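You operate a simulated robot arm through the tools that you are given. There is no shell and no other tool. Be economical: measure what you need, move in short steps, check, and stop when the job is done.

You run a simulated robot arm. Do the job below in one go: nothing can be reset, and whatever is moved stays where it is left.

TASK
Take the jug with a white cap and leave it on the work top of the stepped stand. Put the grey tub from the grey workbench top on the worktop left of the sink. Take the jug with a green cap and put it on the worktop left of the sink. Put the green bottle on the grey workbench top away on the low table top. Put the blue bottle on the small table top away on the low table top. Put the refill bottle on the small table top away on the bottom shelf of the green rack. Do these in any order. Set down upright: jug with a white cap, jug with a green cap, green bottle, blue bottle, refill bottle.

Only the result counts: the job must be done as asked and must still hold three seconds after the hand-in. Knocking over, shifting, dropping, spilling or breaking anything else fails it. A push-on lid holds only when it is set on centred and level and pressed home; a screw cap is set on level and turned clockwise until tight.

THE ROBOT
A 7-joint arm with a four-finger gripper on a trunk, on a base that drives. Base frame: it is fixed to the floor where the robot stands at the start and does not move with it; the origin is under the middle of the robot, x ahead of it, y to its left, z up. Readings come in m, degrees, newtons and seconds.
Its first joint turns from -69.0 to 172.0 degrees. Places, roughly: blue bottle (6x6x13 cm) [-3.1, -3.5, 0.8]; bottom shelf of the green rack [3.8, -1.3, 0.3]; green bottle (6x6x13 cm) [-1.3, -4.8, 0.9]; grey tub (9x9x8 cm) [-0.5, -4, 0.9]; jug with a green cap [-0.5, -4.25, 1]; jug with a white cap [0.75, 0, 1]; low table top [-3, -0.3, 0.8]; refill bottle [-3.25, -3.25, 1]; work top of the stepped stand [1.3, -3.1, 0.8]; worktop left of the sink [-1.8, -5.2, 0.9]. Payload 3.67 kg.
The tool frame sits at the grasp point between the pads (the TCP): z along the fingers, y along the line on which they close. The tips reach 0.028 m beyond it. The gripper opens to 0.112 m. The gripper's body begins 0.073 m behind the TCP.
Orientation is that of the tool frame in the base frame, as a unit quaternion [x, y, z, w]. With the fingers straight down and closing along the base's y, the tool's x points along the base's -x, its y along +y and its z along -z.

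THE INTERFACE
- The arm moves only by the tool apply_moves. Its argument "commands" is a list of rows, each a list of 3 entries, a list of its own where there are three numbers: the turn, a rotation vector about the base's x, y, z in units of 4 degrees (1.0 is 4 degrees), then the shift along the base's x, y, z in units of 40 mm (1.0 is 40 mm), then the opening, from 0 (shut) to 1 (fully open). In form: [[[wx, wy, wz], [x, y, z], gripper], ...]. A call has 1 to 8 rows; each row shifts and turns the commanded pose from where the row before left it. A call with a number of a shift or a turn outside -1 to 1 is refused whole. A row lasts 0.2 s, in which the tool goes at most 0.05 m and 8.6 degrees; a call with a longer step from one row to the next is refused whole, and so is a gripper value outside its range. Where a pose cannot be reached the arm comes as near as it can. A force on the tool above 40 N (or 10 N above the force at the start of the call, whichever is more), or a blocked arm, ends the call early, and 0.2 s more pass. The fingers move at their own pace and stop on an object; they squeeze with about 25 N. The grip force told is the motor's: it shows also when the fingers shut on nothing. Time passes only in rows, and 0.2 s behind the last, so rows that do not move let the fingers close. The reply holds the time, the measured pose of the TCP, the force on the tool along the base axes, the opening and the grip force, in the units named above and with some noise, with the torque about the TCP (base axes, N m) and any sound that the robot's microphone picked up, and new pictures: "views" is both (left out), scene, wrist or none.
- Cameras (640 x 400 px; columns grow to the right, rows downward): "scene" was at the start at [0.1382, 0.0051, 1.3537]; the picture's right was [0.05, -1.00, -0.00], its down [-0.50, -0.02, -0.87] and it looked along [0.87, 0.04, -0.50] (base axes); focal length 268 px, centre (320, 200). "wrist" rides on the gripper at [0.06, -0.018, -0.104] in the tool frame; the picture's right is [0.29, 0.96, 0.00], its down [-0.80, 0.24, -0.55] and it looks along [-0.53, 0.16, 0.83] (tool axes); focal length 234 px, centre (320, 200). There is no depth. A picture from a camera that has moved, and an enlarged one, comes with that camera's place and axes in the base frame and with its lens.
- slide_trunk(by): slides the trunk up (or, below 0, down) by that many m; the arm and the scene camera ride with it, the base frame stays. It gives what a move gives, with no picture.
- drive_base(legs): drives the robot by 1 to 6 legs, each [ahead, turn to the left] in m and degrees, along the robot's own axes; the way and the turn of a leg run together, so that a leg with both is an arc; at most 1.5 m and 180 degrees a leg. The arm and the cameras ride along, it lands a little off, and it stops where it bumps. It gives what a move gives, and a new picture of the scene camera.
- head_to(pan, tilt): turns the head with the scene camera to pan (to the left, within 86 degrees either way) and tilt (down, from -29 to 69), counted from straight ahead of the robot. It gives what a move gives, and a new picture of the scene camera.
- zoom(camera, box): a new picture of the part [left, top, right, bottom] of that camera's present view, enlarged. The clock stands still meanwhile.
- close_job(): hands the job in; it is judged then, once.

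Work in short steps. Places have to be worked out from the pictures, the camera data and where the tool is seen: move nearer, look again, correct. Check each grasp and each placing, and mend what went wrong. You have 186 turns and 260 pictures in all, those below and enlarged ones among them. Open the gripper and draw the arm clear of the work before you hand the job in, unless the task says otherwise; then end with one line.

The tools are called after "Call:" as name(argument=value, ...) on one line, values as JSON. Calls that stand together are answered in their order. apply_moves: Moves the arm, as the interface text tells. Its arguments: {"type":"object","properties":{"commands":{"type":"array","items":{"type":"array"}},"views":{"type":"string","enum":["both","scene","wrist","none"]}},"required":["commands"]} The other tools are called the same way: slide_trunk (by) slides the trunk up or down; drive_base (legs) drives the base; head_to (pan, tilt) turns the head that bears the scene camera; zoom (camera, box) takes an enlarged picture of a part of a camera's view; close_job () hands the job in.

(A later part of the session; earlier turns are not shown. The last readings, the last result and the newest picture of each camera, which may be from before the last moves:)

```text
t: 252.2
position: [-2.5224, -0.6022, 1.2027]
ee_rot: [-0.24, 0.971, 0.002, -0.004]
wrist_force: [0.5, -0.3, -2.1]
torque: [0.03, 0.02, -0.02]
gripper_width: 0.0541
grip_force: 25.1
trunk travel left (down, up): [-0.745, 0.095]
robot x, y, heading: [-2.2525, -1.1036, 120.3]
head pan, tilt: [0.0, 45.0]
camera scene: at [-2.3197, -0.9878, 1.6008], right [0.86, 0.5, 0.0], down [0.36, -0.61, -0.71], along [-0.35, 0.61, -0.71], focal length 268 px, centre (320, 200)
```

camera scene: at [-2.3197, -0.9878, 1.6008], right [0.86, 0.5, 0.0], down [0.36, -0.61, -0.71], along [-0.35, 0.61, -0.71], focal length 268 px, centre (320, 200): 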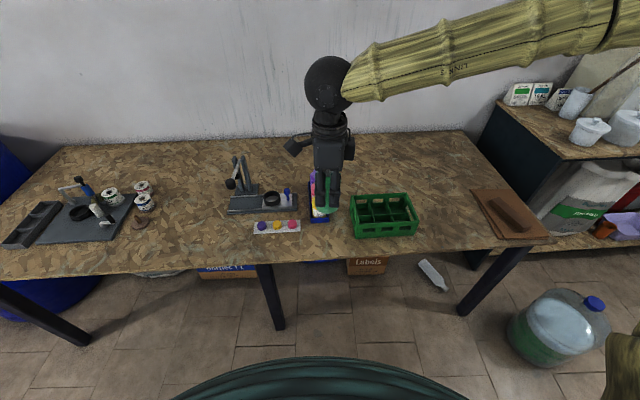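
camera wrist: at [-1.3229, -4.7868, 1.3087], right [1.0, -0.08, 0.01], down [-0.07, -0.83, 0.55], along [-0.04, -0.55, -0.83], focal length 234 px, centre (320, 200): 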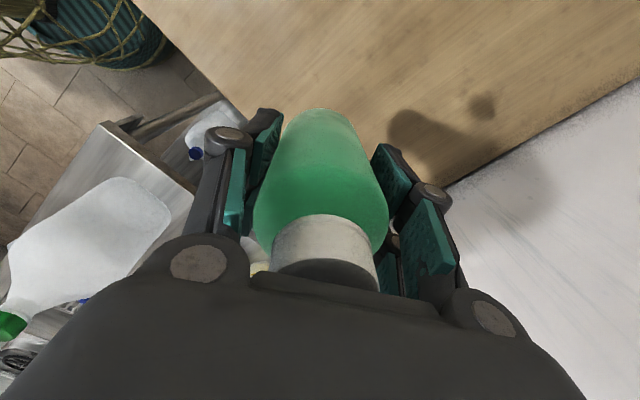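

The table top is at z≈0.75 and free left of the clamp stand. I drive 0.12 m nearer and carry the bottle to about (-3.05, -0.68).

Call:
drive_base(legs=[[0.12, 0]])

Call:
apply_moves(commands=[[[0, 0, 0], [-0.975, -0.38, 0], 0], [[0, 0, 0], [-0.975, -0.38, 0], 0], [[0, 0, 0], [-0.975, -0.38, 0], 0], [[0, 0, 0], [-0.975, -0.38, 0], 0], [[0, 0, 0], [-0.975, -0.38, 0], 0], [[0, 0, 0], [-0.975, -0.38, 0], 0], [[0, 0, 0], [-0.975, -0.38, 0], 0], [[0, 0, 0], [-0.975, -0.38, 0], 0]], views="none")

Call:
apply_moves(commands=[[[0, 0, 0], [-0.975, -0.38, 0], 0], [[0, 0, 0], [-0.975, -0.38, 0], 0], [[0, 0, 0], [-0.975, -0.38, -0.3], 0], [[0, 0, 0], [-0.975, -0.38, -0.3], 0]])

```text
t: 253.4
position: [-2.5823, -0.5008, 1.2019]
ee_rot: [-0.241, 0.97, 0.001, -0.002]
wrist_force: [-0.8, 0.7, -2.0]
torque: [-0.03, -0.05, 0.0]
gripper_width: 0.054
grip_force: 24.8
trunk travel left (down, up): [-0.745, 0.095]
robot x, y, heading: [-2.3088, -1.0016, 120.4]
head pan, tilt: [0.0, 45.0]
camera scene: at [-2.3798, -0.886, 1.6007], right [0.86, 0.5, 0.0], down [0.36, -0.61, -0.71], along [-0.36, 0.61, -0.71], focal length 268 px, centre (320, 200)
```

scene: 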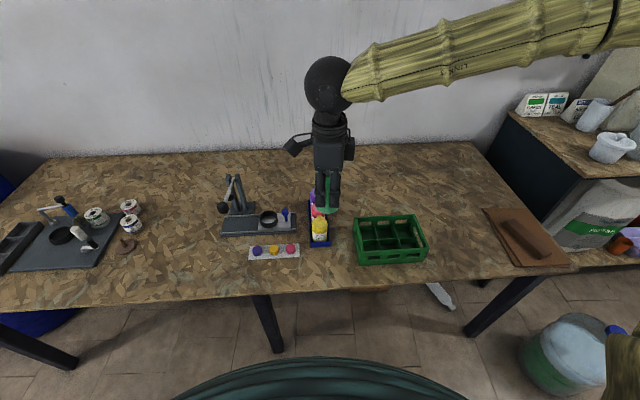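

```text
t: 255.2
position: [-2.8986, -0.6246, 1.2009]
ee_rot: [-0.241, 0.971, 0.001, -0.002]
wrist_force: [-0.7, -0.2, -3.1]
torque: [0.0, -0.03, -0.05]
gripper_width: 0.0539
grip_force: 24.5
trunk travel left (down, up): [-0.745, 0.095]
robot x, y, heading: [-2.3088, -1.0016, 120.3]
head pan, tilt: [0.0, 45.0]
```

```text
t: 256.2
position: [-3.0524, -0.6855, 1.178]
ee_rot: [-0.24, 0.971, 0.002, -0.001]
wrist_force: [-1.1, -0.3, -3.2]
torque: [0.01, -0.04, -0.04]
gripper_width: 0.0538
grip_force: 25.2
trunk travel left (down, up): [-0.745, 0.095]
robot x, y, heading: [-2.3119, -1.0003, 120.5]
head pan, tilt: [0.0, 45.0]
camera scene: at [-2.3829, -0.8895, 1.6009], right [0.86, 0.5, 0.0], down [0.36, -0.61, -0.71], along [-0.35, 0.61, -0.71], focal length 268 px, centre (320, 200)
camera wrist: at [-3.0968, -0.7291, 1.283], right [-0.7, 0.71, 0.0], down [0.59, 0.58, 0.55], along [0.39, 0.39, -0.83], focal length 234 px, centre (320, 200)
```

scene: 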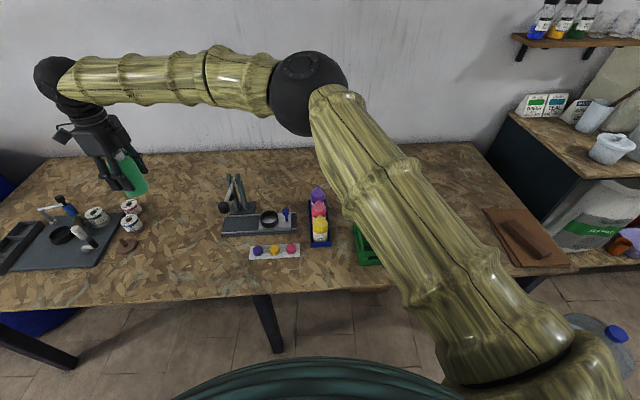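
wrist: 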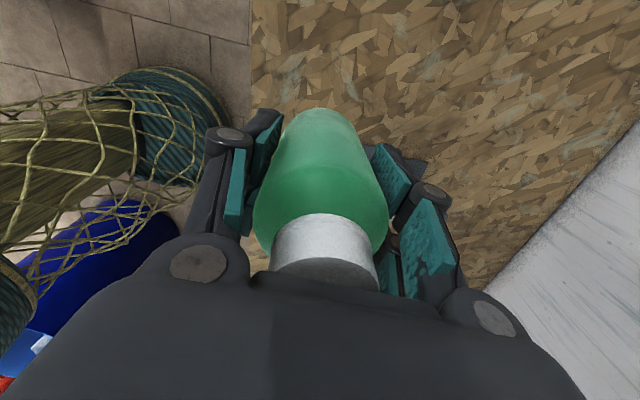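

The spot is clear and about 0.14 m from the front edge. I lower.

Call:
apply_moves(commands=[[[0, 0, 0], [0, 0, -1], 0], [[0, 0, 0], [0, 0, -1], 0], [[0, 0, 0], [0, 0, -1], 0], [[0, 0, 0], [0, 0, -1], 0], [[0, 0, 0], [0, 0, -1], 0], [[0, 0, 0], [0, 0, -1], 0], [[0, 0, 0], [0, 0, -0.6], 0]], views="scene")

Call:
apply_moves(commands=[[[0, 0, 0], [0, 0, -0.2], 0], [[0, 0, 0], [0, 0, -0.2], 0], [[0, 0, 0], [0, 0, -0.2], 0], [[0, 0, 0], [0, 0, -0.2], 0]], views="scene")

```text
t: 257.9
position: [-3.0529, -0.6821, 0.9129]
ee_rot: [-0.24, 0.971, 0.001, -0.002]
wrist_force: [-0.6, 0.3, -2.7]
torque: [-0.01, 0.0, -0.03]
gripper_width: 0.054
grip_force: 25.1
trunk travel left (down, up): [-0.745, 0.095]
robot x, y, heading: [-2.3133, -1.002, 120.1]
head pan, tilt: [0.0, 45.0]
camera scene: at [-2.3799, -0.887, 1.6009], right [0.86, 0.5, 0.0], down [0.36, -0.61, -0.71], along [-0.36, 0.61, -0.71], focal length 268 px, centre (320, 200)
```

scene: 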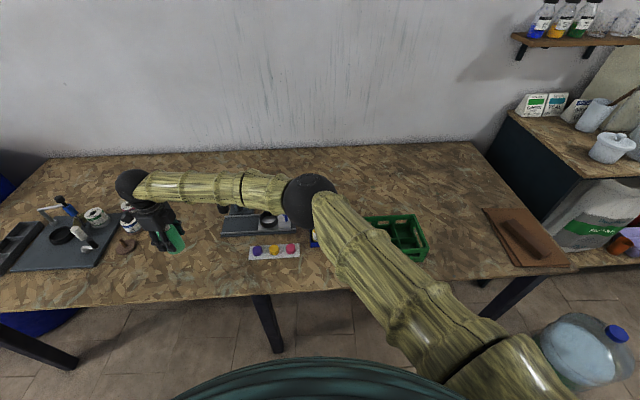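

```text
t: 258.9
position: [-3.0515, -0.6816, 0.8802]
ee_rot: [-0.241, 0.97, 0.003, -0.002]
wrist_force: [0.3, -0.4, -2.5]
torque: [0.0, 0.03, 0.0]
gripper_width: 0.0543
grip_force: 24.7
trunk travel left (down, up): [-0.745, 0.095]
robot x, y, heading: [-2.3096, -1.0051, 120.4]
head pan, tilt: [0.0, 45.0]
camera scene: at [-2.3795, -0.8874, 1.6008], right [0.86, 0.5, 0.0], down [0.36, -0.61, -0.71], along [-0.36, 0.61, -0.71], focal length 268 px, centre (320, 200)
```

scene: 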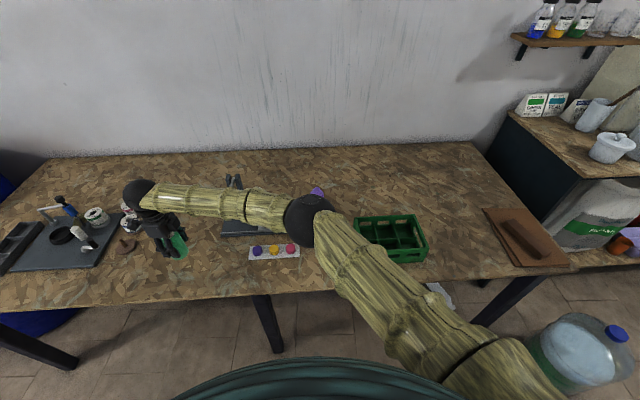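

The forearm passes about 0.2 m in front of the clamp stand. I continue down in small steps.

Call:
apply_moves(commands=[[[0, 0, 0], [0, 0, -0.15], 0], [[0, 0, 0], [0, 0, -0.15], 0], [[0, 0, 0], [0, 0, -0.15], 0]], views="none")

Call:
apply_moves(commands=[[[0, 0, 0], [0, 0, -0.15], 0], [[0, 0, 0], [0, 0, -0.15], 0], [[0, 0, 0], [0, 0, -0.15], 0]], views="scene")

```text
t: 259.6
position: [-3.049, -0.6793, 0.8634]
ee_rot: [-0.241, 0.971, 0.001, -0.003]
wrist_force: [-0.2, -0.5, -1.1]
torque: [-0.04, 0.0, -0.01]
gripper_width: 0.0544
grip_force: 25.0
out of reach, approached as far as the arm can: row 2
trunk travel left (down, up): [-0.745, 0.095]
robot x, y, heading: [-2.3096, -1.0012, 120.4]
head pan, tilt: [0.0, 45.0]
```

```text
t: 260.4
position: [-3.0487, -0.6786, 0.8453]
ee_rot: [-0.241, 0.97, 0.001, -0.002]
wrist_force: [0.4, 0.2, -2.3]
torque: [0.01, 0.0, -0.03]
gripper_width: 0.0539
grip_force: 24.8
trunk travel left (down, up): [-0.745, 0.095]
robot x, y, heading: [-2.3081, -0.9985, 120.2]
head pan, tilt: [0.0, 45.0]
camera scene: at [-2.3797, -0.8873, 1.6008], right [0.86, 0.5, 0.0], down [0.36, -0.61, -0.71], along [-0.36, 0.61, -0.71], focal length 268 px, centre (320, 200)
```

scene: 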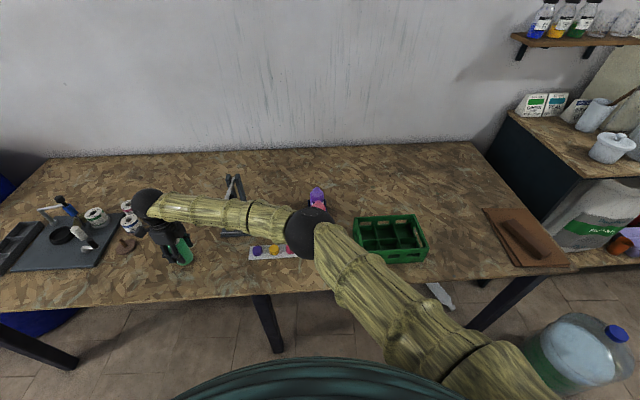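

The arm is near its low reach limit, so I lower the last bit with the trunk in small steps.

Call:
slide_trunk(by=-0.01)

Call:
slide_trunk(by=-0.008)

```text
t: 261.0
position: [-3.0473, -0.6799, 0.8348]
ee_rot: [-0.242, 0.97, 0.002, -0.003]
wrist_force: [0.0, 0.6, -2.8]
torque: [0.01, 0.0, 0.03]
gripper_width: 0.0539
grip_force: 25.1
trunk travel left (down, up): [-0.735, 0.105]
robot x, y, heading: [-2.3106, -1.0041, 120.1]
head pan, tilt: [0.0, 45.0]
```

```text
t: 261.6
position: [-3.0483, -0.6789, 0.8289]
ee_rot: [-0.241, 0.971, 0.002, -0.003]
wrist_force: [2.4, 0.6, 4.7]
torque: [-0.12, -0.22, 0.02]
gripper_width: 0.0541
grip_force: 25.0
trunk travel left (down, up): [-0.727, 0.113]
robot x, y, heading: [-2.3093, -1.0035, 120.3]
head pan, tilt: [0.0, 45.0]
```

Contact (force turned upward). I release and lift straight up.

Call:
apply_moves(commands=[[[0, 0, 0], [0, 0, 0], 1], [[0, 0, 0], [0, 0, 0], 1], [[0, 0, 0], [0, 0, 0.5], 1], [[0, 0, 0], [0, 0, 1], 1], [[0, 0, 0], [0, 0, 1], 1], [[0, 0, 0], [0, 0, 1], 1], [[0, 0, 0], [0, 0, 1], 1], [[0, 0, 0], [0, 0, 1], 1]])

```text
t: 263.4
position: [-3.0453, -0.6802, 1.0463]
ee_rot: [-0.241, 0.97, 0.002, -0.004]
wrist_force: [0.1, 1.2, -0.1]
torque: [0.01, 0.04, 0.01]
gripper_width: 0.1119
grip_force: 0.2
trunk travel left (down, up): [-0.727, 0.113]
robot x, y, heading: [-2.3099, -1.0026, 120.2]
head pan, tilt: [0.0, 45.0]
camera scene: at [-2.3783, -0.8879, 1.5828], right [0.86, 0.5, 0.0], down [0.36, -0.61, -0.71], along [-0.36, 0.61, -0.71], focal length 268 px, centre (320, 200)
camera wrist: at [-3.0886, -0.7235, 1.1519], right [-0.7, 0.71, 0.01], down [0.6, 0.58, 0.55], along [0.39, 0.39, -0.83], focal length 234 px, centre (320, 200)
```

scene: 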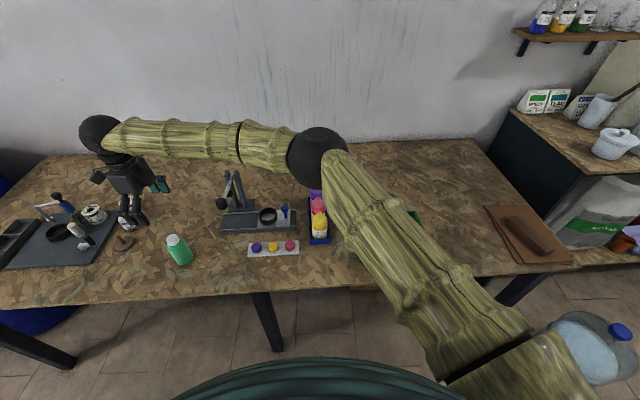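
wrist: 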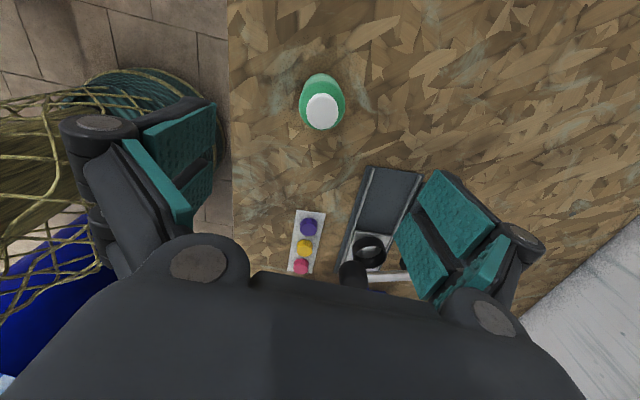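

The green bottle is standing on the low table. I swing the arm back to the front, raised, then reverse out along the same line.

Call:
apply_moves(commands=[[[0, 0, 0], [0, 0, 1], 1], [[0, 0, 0], [0, 0, 1], 1], [[0, 0, 0], [0.975, 0.38, 0.5], 1], [[0, 0, 0], [0.975, 0.38, 0.5], 1], [[0, 0, 0], [0.975, 0.38, 0.2], 1], [[0, 0, 0], [0.975, 0.38, 0], 1], [[0, 0, 0], [0.975, 0.38, 0], 1], [[0, 0, 0], [0.975, 0.38, 0], 1]], views="none")

Call:
apply_moves(commands=[[[0, 0, 0], [0.975, 0.38, 0], 1], [[0, 0, 0], [0.975, 0.38, 0], 1], [[0, 0, 0], [0.975, 0.38, 0], 1], [[0, 0, 0], [0.975, 0.2, 0], 1], [[0, 0, 0], [0.975, 0, 0], 1], [[0, 0, 0], [0.9, -0.2, 0], 1]], views="none")

Call:
drive_base(legs=[[-0.87, 0], [0, -1.5], [-0.53, 0]])

```text
t: 265.2
position: [-2.809, -0.588, 1.1753]
ee_rot: [-0.24, 0.971, 0.002, -0.003]
wrist_force: [0.3, 0.4, 0.2]
torque: [-0.04, 0.04, 0.03]
gripper_width: 0.1119
grip_force: 0.0
trunk travel left (down, up): [-0.727, 0.113]
robot x, y, heading: [-2.3097, -1.0055, 120.3]
head pan, tilt: [0.0, 45.0]
```

```text
t: 266.6
position: [-2.5805, -0.5395, 1.1769]
ee_rot: [-0.241, 0.971, 0.002, -0.005]
wrist_force: [0.7, 0.3, -0.3]
torque: [0.03, 0.05, 0.04]
gripper_width: 0.1122
grip_force: 0.1
trunk travel left (down, up): [-0.727, 0.113]
robot x, y, heading: [-2.3092, -1.0001, 120.2]
head pan, tilt: [0.0, 45.0]
```

```text
t: 274.3
position: [-1.8784, -1.7587, 1.1759]
ee_rot: [-0.225, 0.974, 0.002, -0.002]
wrist_force: [-0.2, 0.3, 0.7]
torque: [-0.01, 0.03, 0.03]
gripper_width: 0.112
grip_force: 0.1
trunk travel left (down, up): [-0.727, 0.113]
robot x, y, heading: [-1.6188, -2.2298, 118.4]
head pan, tilt: [0.0, 45.0]
camera scene: at [-1.6856, -2.1132, 1.5829], right [0.88, 0.48, 0.0], down [0.34, -0.62, -0.71], along [-0.34, 0.62, -0.71], focal length 268 px, centre (320, 200)
```

scene: 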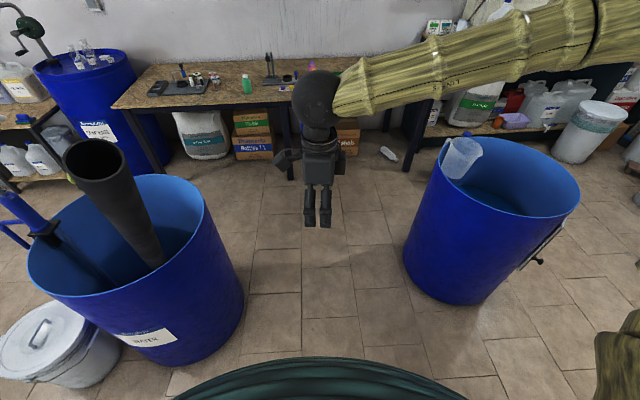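

Out of the gap. Now I turn left toward the small table and approach it.

Call:
drive_base(legs=[[0, 99], [0.85, 0]])

Call:
head_to(pan=0, tilt=40)

```text
t: 280.5
position: [-2.2113, -2.6761, 1.1918]
ee_rot: [0.887, -0.461, -0.009, 0.024]
wrist_force: [-1.1, -0.4, -2.1]
torque: [0.07, -0.07, 0.03]
gripper_width: 0.1119
grip_force: 0.1
trunk travel left (down, up): [-0.727, 0.113]
robot x, y, heading: [-1.8273, -2.3812, -143.0]
head pan, tilt: [0.0, 45.0]
stopped in leg 2: the robot was blocked; the commanded pose is now the measured one
camera scene: at [-1.9343, -2.4619, 1.5826], right [-0.6, 0.8, 0.0], down [0.56, 0.43, -0.71], along [-0.56, -0.43, -0.71], focal length 268 px, centre (320, 200)
```

scene: 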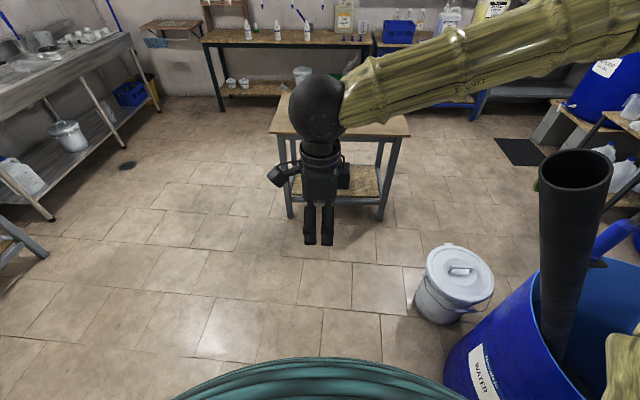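

```text
t: 281.2
position: [-2.2251, -2.6872, 1.1877]
ee_rot: [0.887, -0.462, -0.006, 0.017]
wrist_force: [0.7, 1.0, -0.6]
torque: [0.02, 0.02, 0.02]
gripper_width: 0.1119
grip_force: 0.0
trunk travel left (down, up): [-0.727, 0.113]
robot x, y, heading: [-1.8259, -2.3815, -143.0]
head pan, tilt: [0.0, 40.0]
camera scene: at [-1.9371, -2.4636, 1.5897], right [-0.6, 0.8, 0.0], down [0.51, 0.39, -0.77], along [-0.61, -0.46, -0.64], focal length 268 px, centre (320, 200)
```

scene: 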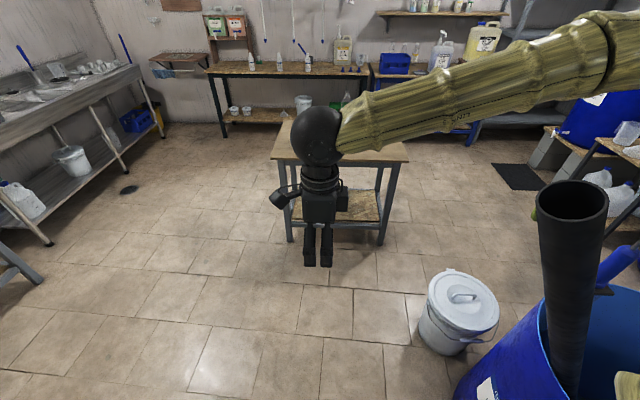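

The raised arm seems to have met the black pipe standing in the barrel on the right. I back off, raise the trunk, and go around with more clearance.

Call:
drive_base(legs=[[-0.25, 0], [0, 45]])

Call:
slide_trunk(by=0.1)

Call:
drive_base(legs=[[0.85, 0], [0, -70]])

Call:
head_to(pan=-60, tilt=30)

Call:
head_to(pan=0, tilt=40)

```text
t: 285.0
position: [-1.7014, -2.7375, 1.1855]
ee_rot: [0.996, -0.093, 0.002, 0.015]
wrist_force: [0.5, -0.4, -0.4]
torque: [0.0, 0.03, 0.0]
gripper_width: 0.112
grip_force: 0.0
trunk travel left (down, up): [-0.727, 0.113]
robot x, y, heading: [-1.6284, -2.2339, -98.4]
head pan, tilt: [0.0, 40.0]
camera scene: at [-1.6513, -2.3673, 1.5901], right [-0.99, 0.14, 0.0], down [0.09, 0.64, -0.77], along [-0.11, -0.76, -0.64], focal length 268 px, centre (320, 200)
```

scene: 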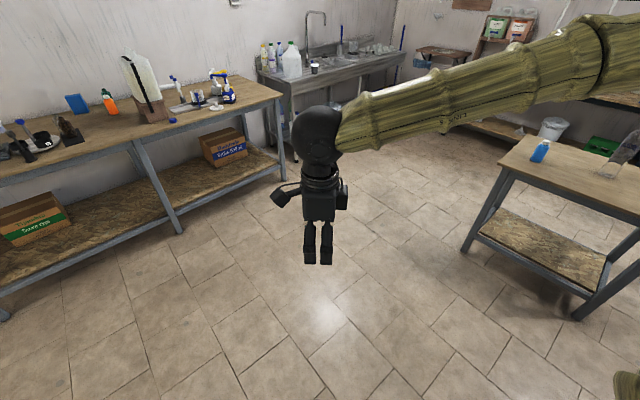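

```text
t: 286.4
position: [-1.7012, -2.737, 1.2859]
ee_rot: [0.996, -0.093, 0.002, 0.015]
wrist_force: [0.0, -0.2, -0.3]
torque: [-0.05, -0.01, 0.03]
gripper_width: 0.1117
grip_force: 0.0
trunk travel left (down, up): [-0.827, 0.013]
robot x, y, heading: [-1.6258, -2.2357, -98.2]
head pan, tilt: [0.0, 40.0]
```

```text
t: 293.8
position: [-2.2359, -3.1634, 1.2848]
ee_rot: [0.77, -0.638, -0.007, 0.013]
wrist_force: [-0.4, -0.1, 0.5]
torque: [-0.01, 0.0, -0.02]
gripper_width: 0.1118
grip_force: 0.0
trunk travel left (down, up): [-0.827, 0.013]
robot x, y, heading: [-1.7413, -3.0473, -166.8]
head pan, tilt: [0.0, 40.0]
camera scene: at [-1.8753, -3.0777, 1.6901], right [-0.23, 0.97, 0.0], down [0.63, 0.15, -0.77], along [-0.75, -0.17, -0.64], focal length 268 px, centre (320, 200)
```

scene: 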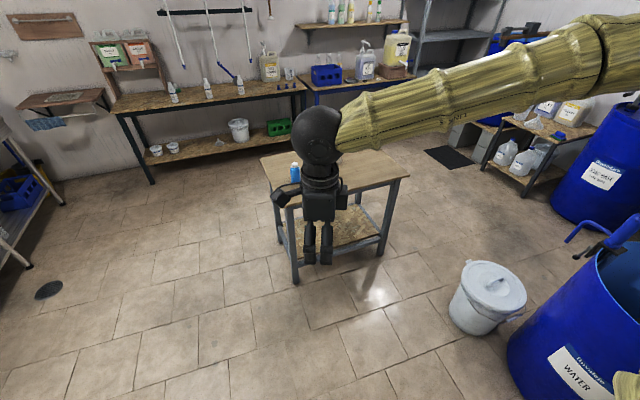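

```text
t: 295.1
position: [-2.2364, -3.1644, 1.2847]
ee_rot: [0.77, -0.638, -0.007, 0.013]
wrist_force: [-0.6, -0.6, -0.2]
torque: [0.01, 0.01, 0.0]
gripper_width: 0.1118
grip_force: 0.2
trunk travel left (down, up): [-0.827, 0.013]
robot x, y, heading: [-1.7388, -3.0477, -167.1]
head pan, tilt: [-60.0, 30.0]
camera scene: at [-1.8545, -2.9926, 1.7054], right [0.73, 0.68, 0.0], down [0.34, -0.37, -0.87], along [-0.59, 0.63, -0.5], focal length 268 px, centre (320, 200)
```

scene: 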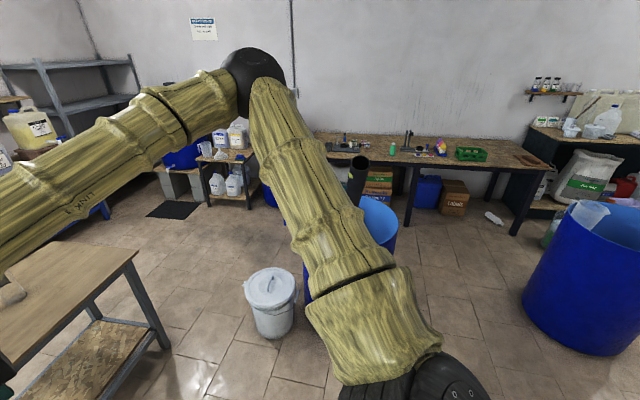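

```text
t: 296.4
position: [-2.2357, -3.1631, 1.286]
ee_rot: [0.77, -0.637, -0.007, 0.013]
wrist_force: [-0.9, 0.8, 0.9]
torque: [0.0, 0.0, -0.01]
gripper_width: 0.112
grip_force: 0.0
trunk travel left (down, up): [-0.827, 0.013]
robot x, y, heading: [-1.7374, -3.0504, -166.9]
head pan, tilt: [0.0, 40.0]
camera scene: at [-1.8755, -3.0777, 1.6901], right [-0.23, 0.97, 0.0], down [0.63, 0.14, -0.77], along [-0.75, -0.17, -0.64], focal length 268 px, centre (320, 200)
```

scene: 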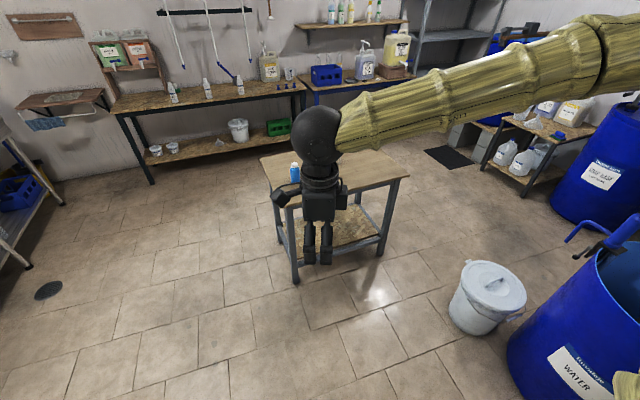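

Pathway clear. I drive 0.5 m forward to the small table and look.

Call:
drive_base(legs=[[0.45, 0]])

Call:
apply_moves(commands=[[[0, 0, 0], [0.6, 0.6, 0.3], 1], [[0, 0, 0], [0.6, 0.6, 0.3], 1]])

```text
t: 299.1
position: [-2.67, -3.2679, 1.2853]
ee_rot: [0.772, -0.636, -0.007, 0.013]
wrist_force: [-0.1, -0.2, 0.8]
torque: [0.01, 0.0, -0.03]
gripper_width: 0.1121
grip_force: 0.0
trunk travel left (down, up): [-0.827, 0.013]
robot x, y, heading: [-2.1778, -3.1527, -167.0]
head pan, tilt: [0.0, 40.0]
camera scene: at [-2.3095, -3.1801, 1.69], right [-0.23, 0.97, 0.0], down [0.63, 0.15, -0.77], along [-0.74, -0.18, -0.64], focal length 268 px, centre (320, 200)
```

scene: 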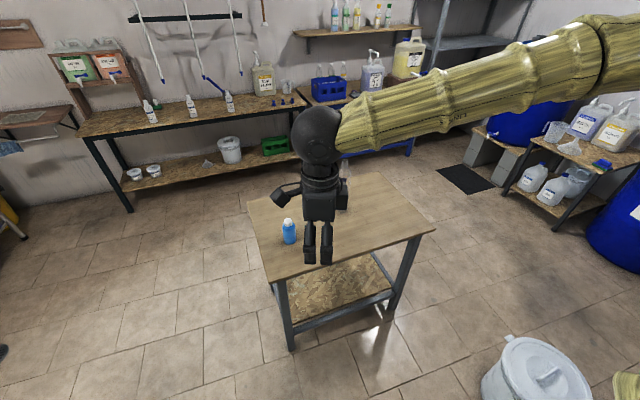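

```text
t: 299.7
position: [-2.6178, -3.22, 1.3099]
ee_rot: [0.771, -0.637, -0.006, 0.014]
wrist_force: [0.2, 0.4, 0.3]
torque: [-0.01, 0.0, 0.0]
gripper_width: 0.1121
grip_force: 0.0
trunk travel left (down, up): [-0.827, 0.013]
robot x, y, heading: [-2.1742, -3.1474, -166.8]
head pan, tilt: [0.0, 40.0]
camera scene: at [-2.3081, -3.1789, 1.6901], right [-0.23, 0.97, 0.0], down [0.63, 0.15, -0.77], along [-0.75, -0.18, -0.64], focal length 268 px, centre (320, 200)
camera wrist: at [-2.5866, -3.2726, 1.415], right [-0.89, -0.46, 0.03], down [-0.37, 0.74, 0.56], along [-0.28, 0.48, -0.83], focal length 234 px, centre (320, 200)
```

scene: 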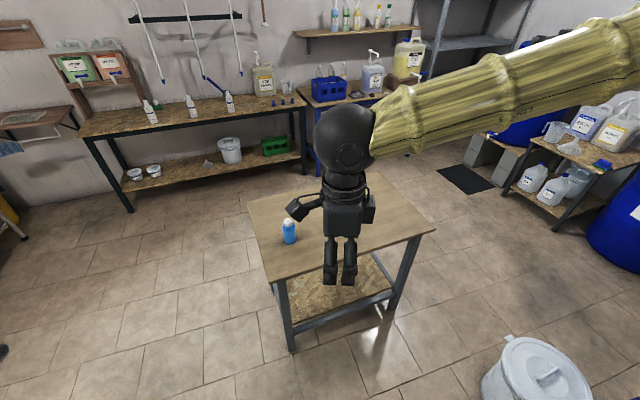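
wrist: 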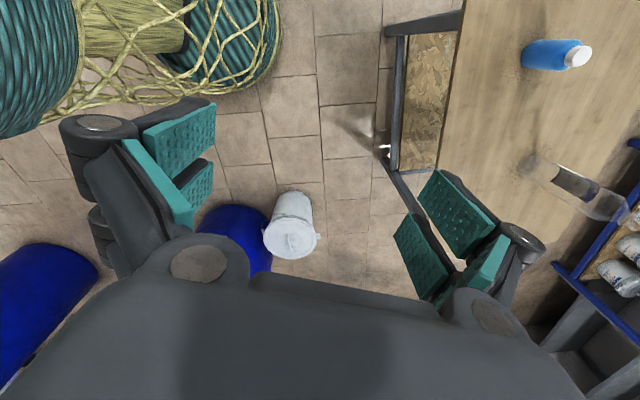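

Blue bottle near (-3.092, -3.505); the clear refill bottle stands further back. I drive 0.25 m closer, level the tool and go over the blue bottle.

Call:
drive_base(legs=[[0.24, 0]])

Call:
apply_moves(commands=[[[0.2, -0.39, 0], [-0.8, -0.9, 0], 1], [[0, 0, 0], [-0.8, -0.9, 0], 1], [[0, 0, 0], [-0.8, -0.9, 0], 1], [[0, 0, 0], [-0.8, -0.9, 0], 1], [[0, 0, 0], [-0.8, -0.9, -0.2], 1], [[0, 0, 0], [-0.7, -0.7, -0.7], 1], [[0, 0, 0], [-0.4, 0, -0.9], 1]])

```text
t: 301.4
position: [-2.8551, -3.2778, 1.3105]
ee_rot: [0.771, -0.636, -0.007, 0.014]
wrist_force: [-0.8, -0.5, 0.1]
torque: [-0.01, -0.04, -0.04]
gripper_width: 0.1121
grip_force: 0.1
trunk travel left (down, up): [-0.827, 0.013]
robot x, y, heading: [-2.4083, -3.2046, -166.5]
head pan, tilt: [0.0, 40.0]
camera scene: at [-2.5435, -3.2361, 1.69], right [-0.23, 0.97, 0.0], down [0.63, 0.15, -0.77], along [-0.74, -0.18, -0.64], focal length 268 px, centre (320, 200)
```

scene: 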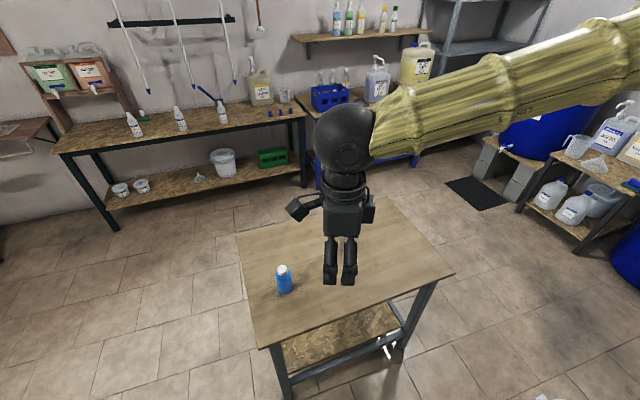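

```text
t: 303.1
position: [-3.058, -3.4848, 1.2345]
ee_rot: [0.771, -0.636, 0.0, -0.001]
wrist_force: [0.0, -0.5, -0.1]
torque: [-0.03, -0.01, -0.01]
gripper_width: 0.1123
grip_force: 0.1
trunk travel left (down, up): [-0.827, 0.013]
robot x, y, heading: [-2.4089, -3.2084, -166.8]
head pan, tilt: [0.0, 40.0]
camera scene: at [-2.5444, -3.2343, 1.6901], right [-0.23, 0.97, 0.0], down [0.63, 0.15, -0.77], along [-0.74, -0.18, -0.64], focal length 268 px, centre (320, 200)
camera wrist: at [-3.0286, -3.5392, 1.3403], right [-0.89, -0.47, 0.0], down [-0.39, 0.74, 0.56], along [-0.26, 0.49, -0.83], focal length 234 px, centre (320, 200)
```

scene: 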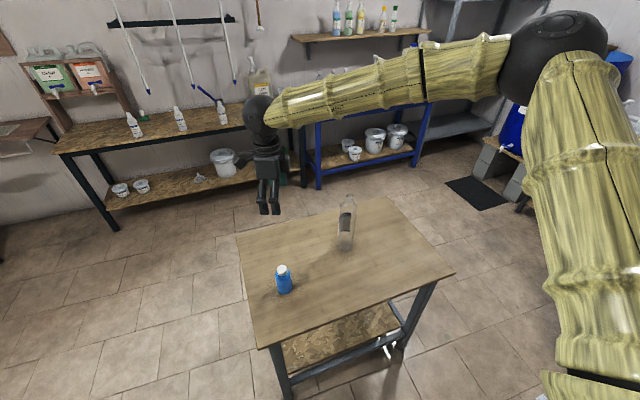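
wrist: 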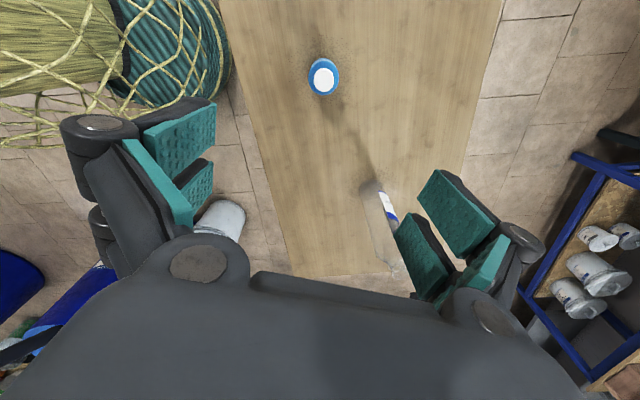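

Two-view fix: blue cap at (-3.054, -3.499, 0.912), so the table is at 0.78. I lower the trunk 0.23 m and check the alignment.

Call:
slide_trunk(by=-0.23)

Call:
apply_moves(commands=[[[0, 0, 0], [0.1, -0.36, 0], 1], [[0, 0, 0], [0, 0, 0], 1]])

```text
t: 305.5
position: [-3.0559, -3.4866, 1.0051]
ee_rot: [0.772, -0.636, -0.001, -0.001]
wrist_force: [-0.2, 0.8, -0.8]
torque: [-0.01, 0.04, 0.0]
gripper_width: 0.112
grip_force: 0.0
trunk travel left (down, up): [-0.597, 0.243]
robot x, y, heading: [-2.4071, -3.2039, -166.2]
head pan, tilt: [0.0, 40.0]
```

```text
t: 306.1
position: [-3.0528, -3.4997, 1.0066]
ee_rot: [0.772, -0.636, -0.001, 0.0]
wrist_force: [-0.2, 0.4, -0.3]
torque: [-0.02, -0.02, -0.01]
gripper_width: 0.112
grip_force: 0.1
trunk travel left (down, up): [-0.597, 0.243]
robot x, y, heading: [-2.4031, -3.2037, -166.7]
head pan, tilt: [0.0, 40.0]
camera scene: at [-2.5428, -3.2352, 1.4601], right [-0.23, 0.97, 0.0], down [0.63, 0.15, -0.77], along [-0.74, -0.18, -0.64], focal length 268 px, centre (320, 200)
camera wrist: at [-3.024, -3.554, 1.1103], right [-0.89, -0.47, 0.0], down [-0.39, 0.74, 0.56], along [-0.26, 0.49, -0.83], focal length 234 px, centre (320, 200)
```

scene: 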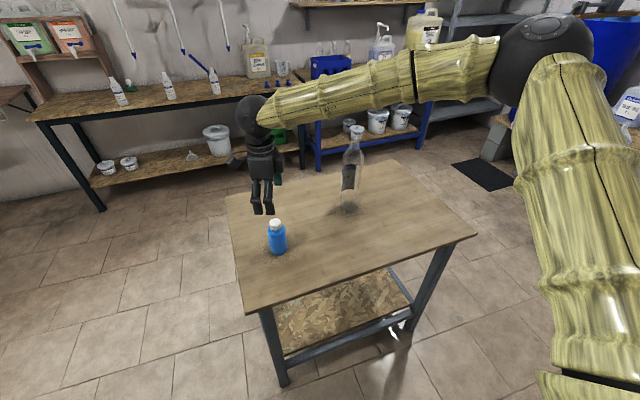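
wrist: 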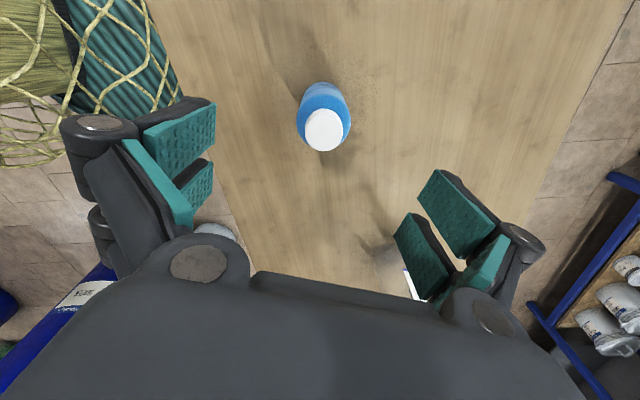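

Aligned. I descend, grip and lift.

Call:
apply_moves(commands=[[[0, 0, 0], [0, 0, -0.9], 1], [[0, 0, 0], [0, 0, -0.9], 1], [[0, 0, 0], [0, 0, -0.9], 1], [[0, 0, 0], [0, 0, -0.85], 1], [[0, 0, 0], [0, 0, 0], 0], [[0, 0, 0], [0, 0, 0], 0], [[0, 0, 0], [0, 0, 0], 0]], views="none")

Call:
apply_moves(commands=[[[0, 0, 0], [0, 0, 0.3], 0], [[0, 0, 0], [0, 0, 0.8], 0], [[0, 0, 0], [0, 0, 1], 0], [[0, 0, 0], [0, 0, 1], 0], [[0, 0, 0], [0, 0, 1], 0], [[0, 0, 0], [0, 0, 1], 0]])

```text
t: 307.7
position: [-3.0493, -3.501, 0.8639]
ee_rot: [0.772, -0.636, -0.002, -0.001]
wrist_force: [-0.6, -0.5, 4.6]
torque: [0.07, -0.09, 0.04]
gripper_width: 0.055
grip_force: 25.1
trunk travel left (down, up): [-0.597, 0.243]
robot x, y, heading: [-2.4111, -3.2081, -166.6]
head pan, tilt: [0.0, 40.0]
```

```text
t: 309.1
position: [-3.0515, -3.4969, 1.0714]
ee_rot: [0.772, -0.636, -0.002, -0.001]
wrist_force: [-0.1, -0.7, -2.6]
torque: [-0.05, 0.01, 0.04]
gripper_width: 0.0552
grip_force: 25.1
trunk travel left (down, up): [-0.597, 0.243]
robot x, y, heading: [-2.4082, -3.2077, -166.7]
head pan, tilt: [0.0, 40.0]
camera scene: at [-2.542, -3.2358, 1.4601], right [-0.23, 0.97, 0.0], down [0.62, 0.15, -0.77], along [-0.75, -0.18, -0.64], focal length 268 px, centre (320, 200)
camera wrist: at [-3.0231, -3.5523, 1.1752], right [-0.88, -0.47, 0.0], down [-0.39, 0.73, 0.56], along [-0.26, 0.49, -0.83], focal length 234 px, centre (320, 200)
```

scene: 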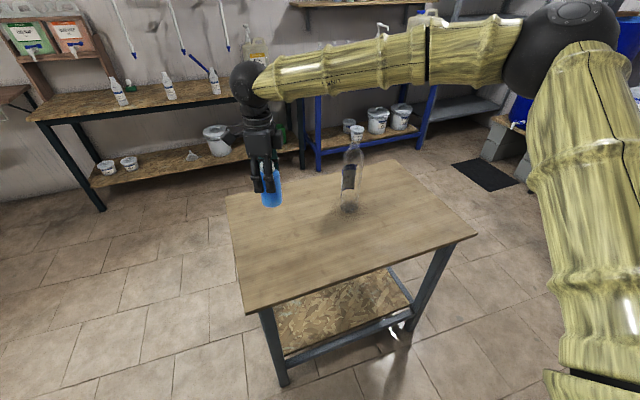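
wrist: 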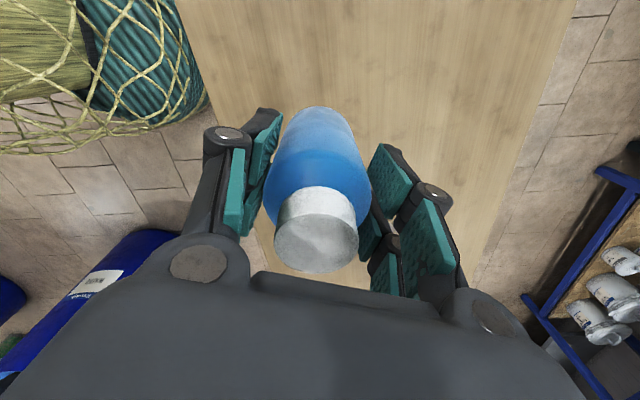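

Blue bottle held. I raise the trunk, retract and drive back to the start of the barrel gap.

Call:
slide_trunk(by=0.18)

Call:
apply_moves(commands=[[[0, 0, 0], [0.9, 0.5, 0], 0], [[0, 0, 0], [0.9, 0.5, 0], 0], [[0, 0, 0], [0.9, 0.5, 0], 0], [[0, 0, 0], [0.9, 0.5, 0], 0], [[0, 0, 0], [0.9, 0.5, 0], 0]], views="none")

Call:
drive_base(legs=[[-0.69, 0], [0, -111], [0.83, 0], [0, 37]])

```text
t: 311.1
position: [-3.0542, -3.4983, 1.2499]
ee_rot: [0.772, -0.636, -0.001, -0.002]
wrist_force: [-0.6, 0.0, -1.9]
torque: [-0.01, 0.03, -0.01]
gripper_width: 0.0549
grip_force: 25.1
trunk travel left (down, up): [-0.777, 0.063]
robot x, y, heading: [-2.4087, -3.204, -167.0]
head pan, tilt: [0.0, 40.0]
```

```text
t: 312.3
position: [-2.8725, -3.3994, 1.255]
ee_rot: [0.772, -0.636, -0.002, -0.001]
wrist_force: [-0.2, -0.5, -2.1]
torque: [-0.01, 0.06, -0.01]
gripper_width: 0.0549
grip_force: 24.7
trunk travel left (down, up): [-0.777, 0.063]
robot x, y, heading: [-2.4123, -3.2074, -166.7]
head pan, tilt: [0.0, 40.0]
```

```text
t: 326.6
position: [-1.9219, -1.8192, 1.2532]
ee_rot: [-0.237, 0.971, 0.0, 0.002]
wrist_force: [-1.0, 0.1, -1.8]
torque: [0.03, -0.04, 0.01]
gripper_width: 0.0546
grip_force: 25.0
trunk travel left (down, up): [-0.777, 0.063]
robot x, y, heading: [-1.6025, -2.2088, 119.7]
head pan, tilt: [0.0, 40.0]
camera scene: at [-1.675, -2.0915, 1.6401], right [0.87, 0.5, 0.0], down [0.32, -0.56, -0.77], along [-0.38, 0.67, -0.64], focal length 268 px, centre (320, 200)
```

scene: 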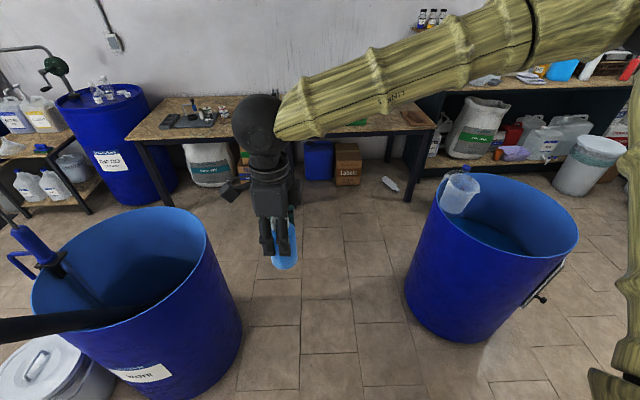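

The black pipe in the left barrel looks different now. I look left to see what happened.

Call:
head_to(pan=35, tilt=40)

```text
t: 327.6
position: [-1.9222, -1.818, 1.2533]
ee_rot: [-0.236, 0.972, 0.0, 0.001]
wrist_force: [-0.6, -0.1, -3.4]
torque: [-0.01, 0.0, -0.01]
gripper_width: 0.055
grip_force: 24.6
trunk travel left (down, up): [-0.777, 0.063]
robot x, y, heading: [-1.606, -2.2115, 119.7]
head pan, tilt: [35.0, 40.0]
camera scene: at [-1.7096, -2.1289, 1.6401], right [0.43, 0.9, 0.0], down [0.58, -0.28, -0.77], along [-0.69, 0.33, -0.64], focal length 268 px, centre (320, 200)
```

scene: 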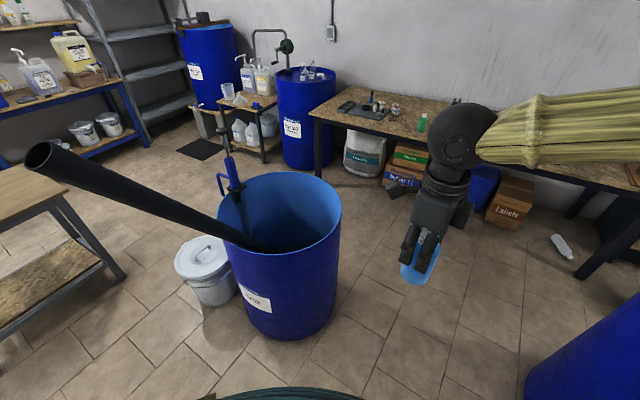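

A serious point: the pipe's top was originally near (-2.0, -2.0, 1.42), leaning right; my arm pushed it and it now leans left over the rim. I'll try to restore it later. First I finish the blue bottle, driving straight through the gap.

Call:
drive_base(legs=[[0.7, 0], [0.69, 0]])

```text
t: 335.0
position: [-2.6505, -0.6173, 1.2538]
ee_rot: [-0.248, 0.969, 0.001, 0.002]
wrist_force: [-0.6, -0.7, -3.5]
torque: [-0.03, -0.02, 0.0]
gripper_width: 0.055
grip_force: 24.9
trunk travel left (down, up): [-0.777, 0.063]
robot x, y, heading: [-2.3236, -1.004, 121.1]
head pan, tilt: [35.0, 40.0]
camera scene: at [-2.4298, -0.923, 1.64], right [0.4, 0.91, 0.0], down [0.59, -0.26, -0.77], along [-0.7, 0.31, -0.64], focal length 268 px, centre (320, 200)
```

scene: 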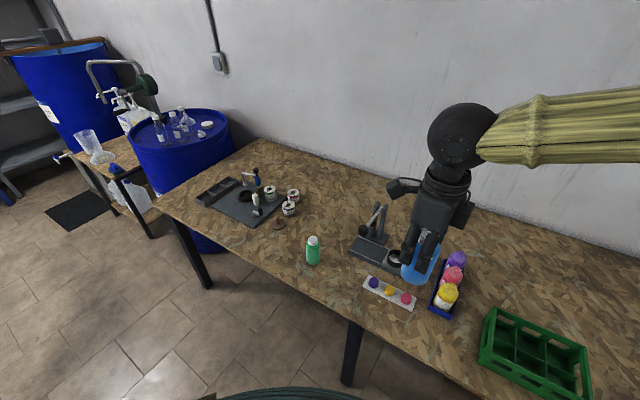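

I'm in place. I'll set the blue bottle left of the green one, near (-3.15, -0.80), about 0.12 m from the edge, carrying it over at height.

Call:
apply_moves(commands=[[[0, 0, 0], [-0.96, -0.35, 0], 0], [[0, 0, 0], [-0.96, -0.35, 0], 0], [[0, 0, 0], [-0.96, -0.35, 0], 0], [[0, 0, 0], [-0.96, -0.35, 0], 0], [[0, 0, 0], [-0.96, -0.35, 0], 0], [[0, 0, 0], [-0.96, -0.35, 0], 0], [[0, 0, 0], [-0.96, -0.35, 0], 0], [[0, 0, 0], [-0.96, -0.35, 0], 0]], views="none")

Call:
apply_moves(commands=[[[0, 0, 0], [-0.96, -0.35, 0], 0], [[0, 0, 0], [-0.96, -0.35, 0], 0], [[0, 0, 0], [-0.96, -0.35, 0], 0], [[0, 0, 0], [-0.96, -0.35, 0], 0], [[0, 0, 0], [-0.96, -0.35, 0], 0]], views="none")

Call:
slide_trunk(by=-0.17)

Call:
apply_moves(commands=[[[0, 0, 0], [0, 0, -0.5], 0], [[0, 0, 0], [0, 0, -0.5], 0]])

```text
t: 336.8
position: [-2.963, -0.7322, 1.2497]
ee_rot: [-0.249, 0.969, 0.001, 0.004]
wrist_force: [-0.8, -0.5, -1.8]
torque: [0.01, -0.04, 0.01]
gripper_width: 0.0546
grip_force: 25.2
trunk travel left (down, up): [-0.777, 0.063]
robot x, y, heading: [-2.3218, -1.0015, 121.0]
head pan, tilt: [35.0, 40.0]
```

```text
t: 338.0
position: [-3.0447, -0.7613, 1.2529]
ee_rot: [-0.249, 0.969, 0.001, 0.001]
wrist_force: [-0.2, -0.2, -2.1]
torque: [0.01, 0.0, -0.01]
gripper_width: 0.0548
grip_force: 24.8
out of reach, approached as far as the arm can: row 3, 4, 5
trunk travel left (down, up): [-0.777, 0.063]
robot x, y, heading: [-2.3245, -0.9998, 121.5]
head pan, tilt: [35.0, 40.0]
```

```text
t: 339.9
position: [-3.0449, -0.7615, 1.0835]
ee_rot: [-0.248, 0.969, 0.0, 0.002]
wrist_force: [-0.8, 0.9, -1.9]
torque: [-0.01, 0.01, 0.02]
gripper_width: 0.0549
grip_force: 25.1
trunk travel left (down, up): [-0.607, 0.233]
robot x, y, heading: [-2.3262, -0.9984, 121.2]
head pan, tilt: [35.0, 40.0]
```

```text
t: 340.5
position: [-3.0449, -0.7644, 1.0439]
ee_rot: [-0.248, 0.969, 0.001, 0.001]
wrist_force: [0.1, -0.3, -3.0]
torque: [0.04, -0.02, 0.0]
gripper_width: 0.0548
grip_force: 25.2
trunk travel left (down, up): [-0.607, 0.233]
robot x, y, heading: [-2.3235, -0.9993, 121.2]
head pan, tilt: [35.0, 40.0]
camera scene: at [-2.4301, -0.9239, 1.4701], right [0.4, 0.91, 0.0], down [0.59, -0.26, -0.77], along [-0.7, 0.31, -0.64], focal length 268 px, centre (320, 200)
camera wrist: at [-3.0897, -0.8064, 1.1486], right [-0.71, 0.7, 0.0], down [0.58, 0.59, 0.56], along [0.39, 0.4, -0.83], focal length 234 px, centre (320, 200)
```

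scene: 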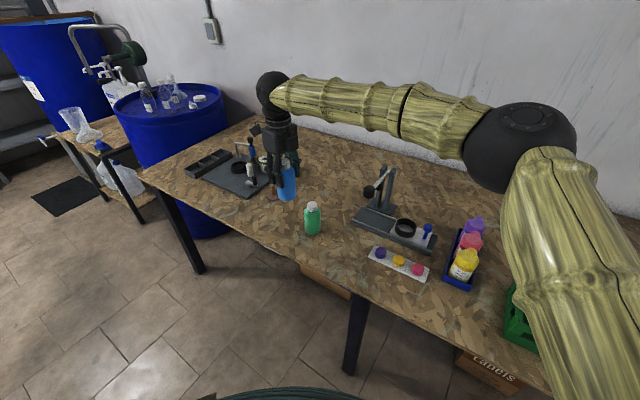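
wrist: 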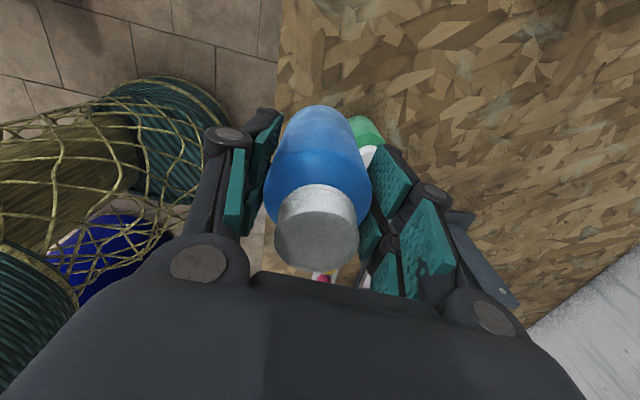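

Reach was limited at that height; now lower, I complete the shift to (-3.15, -0.80).

Call:
apply_moves(commands=[[[0, 0, 0], [-0.88, -0.3, 0], 0], [[0, 0, 0], [-0.88, -0.3, 0], 0], [[0, 0, 0], [-0.88, -0.3, 0], 0], [[0, 0, 0], [0, 0, -0.8], 0], [[0, 0, 0], [0, 0, -0.8], 0], [[0, 0, 0], [0, 0, -0.8], 0], [[0, 0, 0], [0, 0, -0.8], 0]])

```text
t: 342.1
position: [-3.0427, -0.7633, 0.918]
ee_rot: [-0.249, 0.969, 0.0, 0.001]
wrist_force: [-0.2, -0.5, -1.7]
torque: [-0.02, 0.03, 0.05]
gripper_width: 0.0547
grip_force: 25.2
out of reach, approached as far as the arm can: row 1, 2, 3
trunk travel left (down, up): [-0.607, 0.233]
robot x, y, heading: [-2.324, -1.0019, 121.2]
head pan, tilt: [35.0, 40.0]
camera scene: at [-2.4305, -0.9235, 1.4701], right [0.4, 0.91, 0.0], down [0.59, -0.26, -0.77], along [-0.7, 0.31, -0.64], focal length 268 px, centre (320, 200)
camera wrist: at [-3.0867, -0.8059, 1.0222], right [-0.71, 0.7, 0.0], down [0.58, 0.59, 0.56], along [0.39, 0.4, -0.83], focal length 234 px, centre (320, 200)
```

scene: 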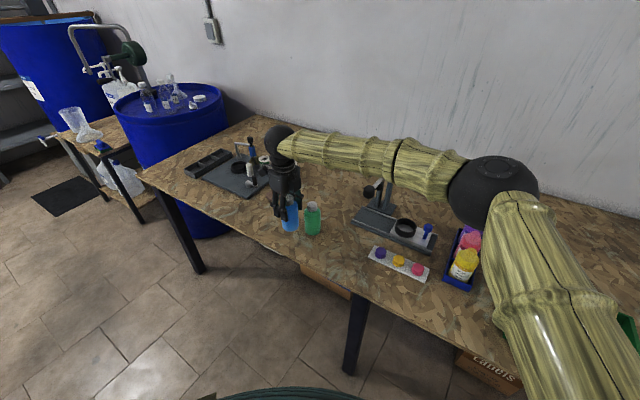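
wrist: 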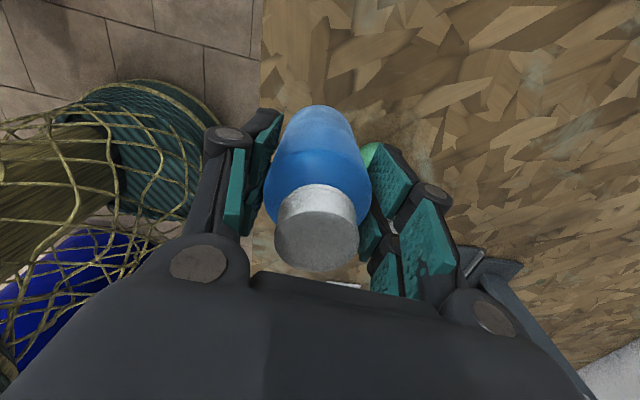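

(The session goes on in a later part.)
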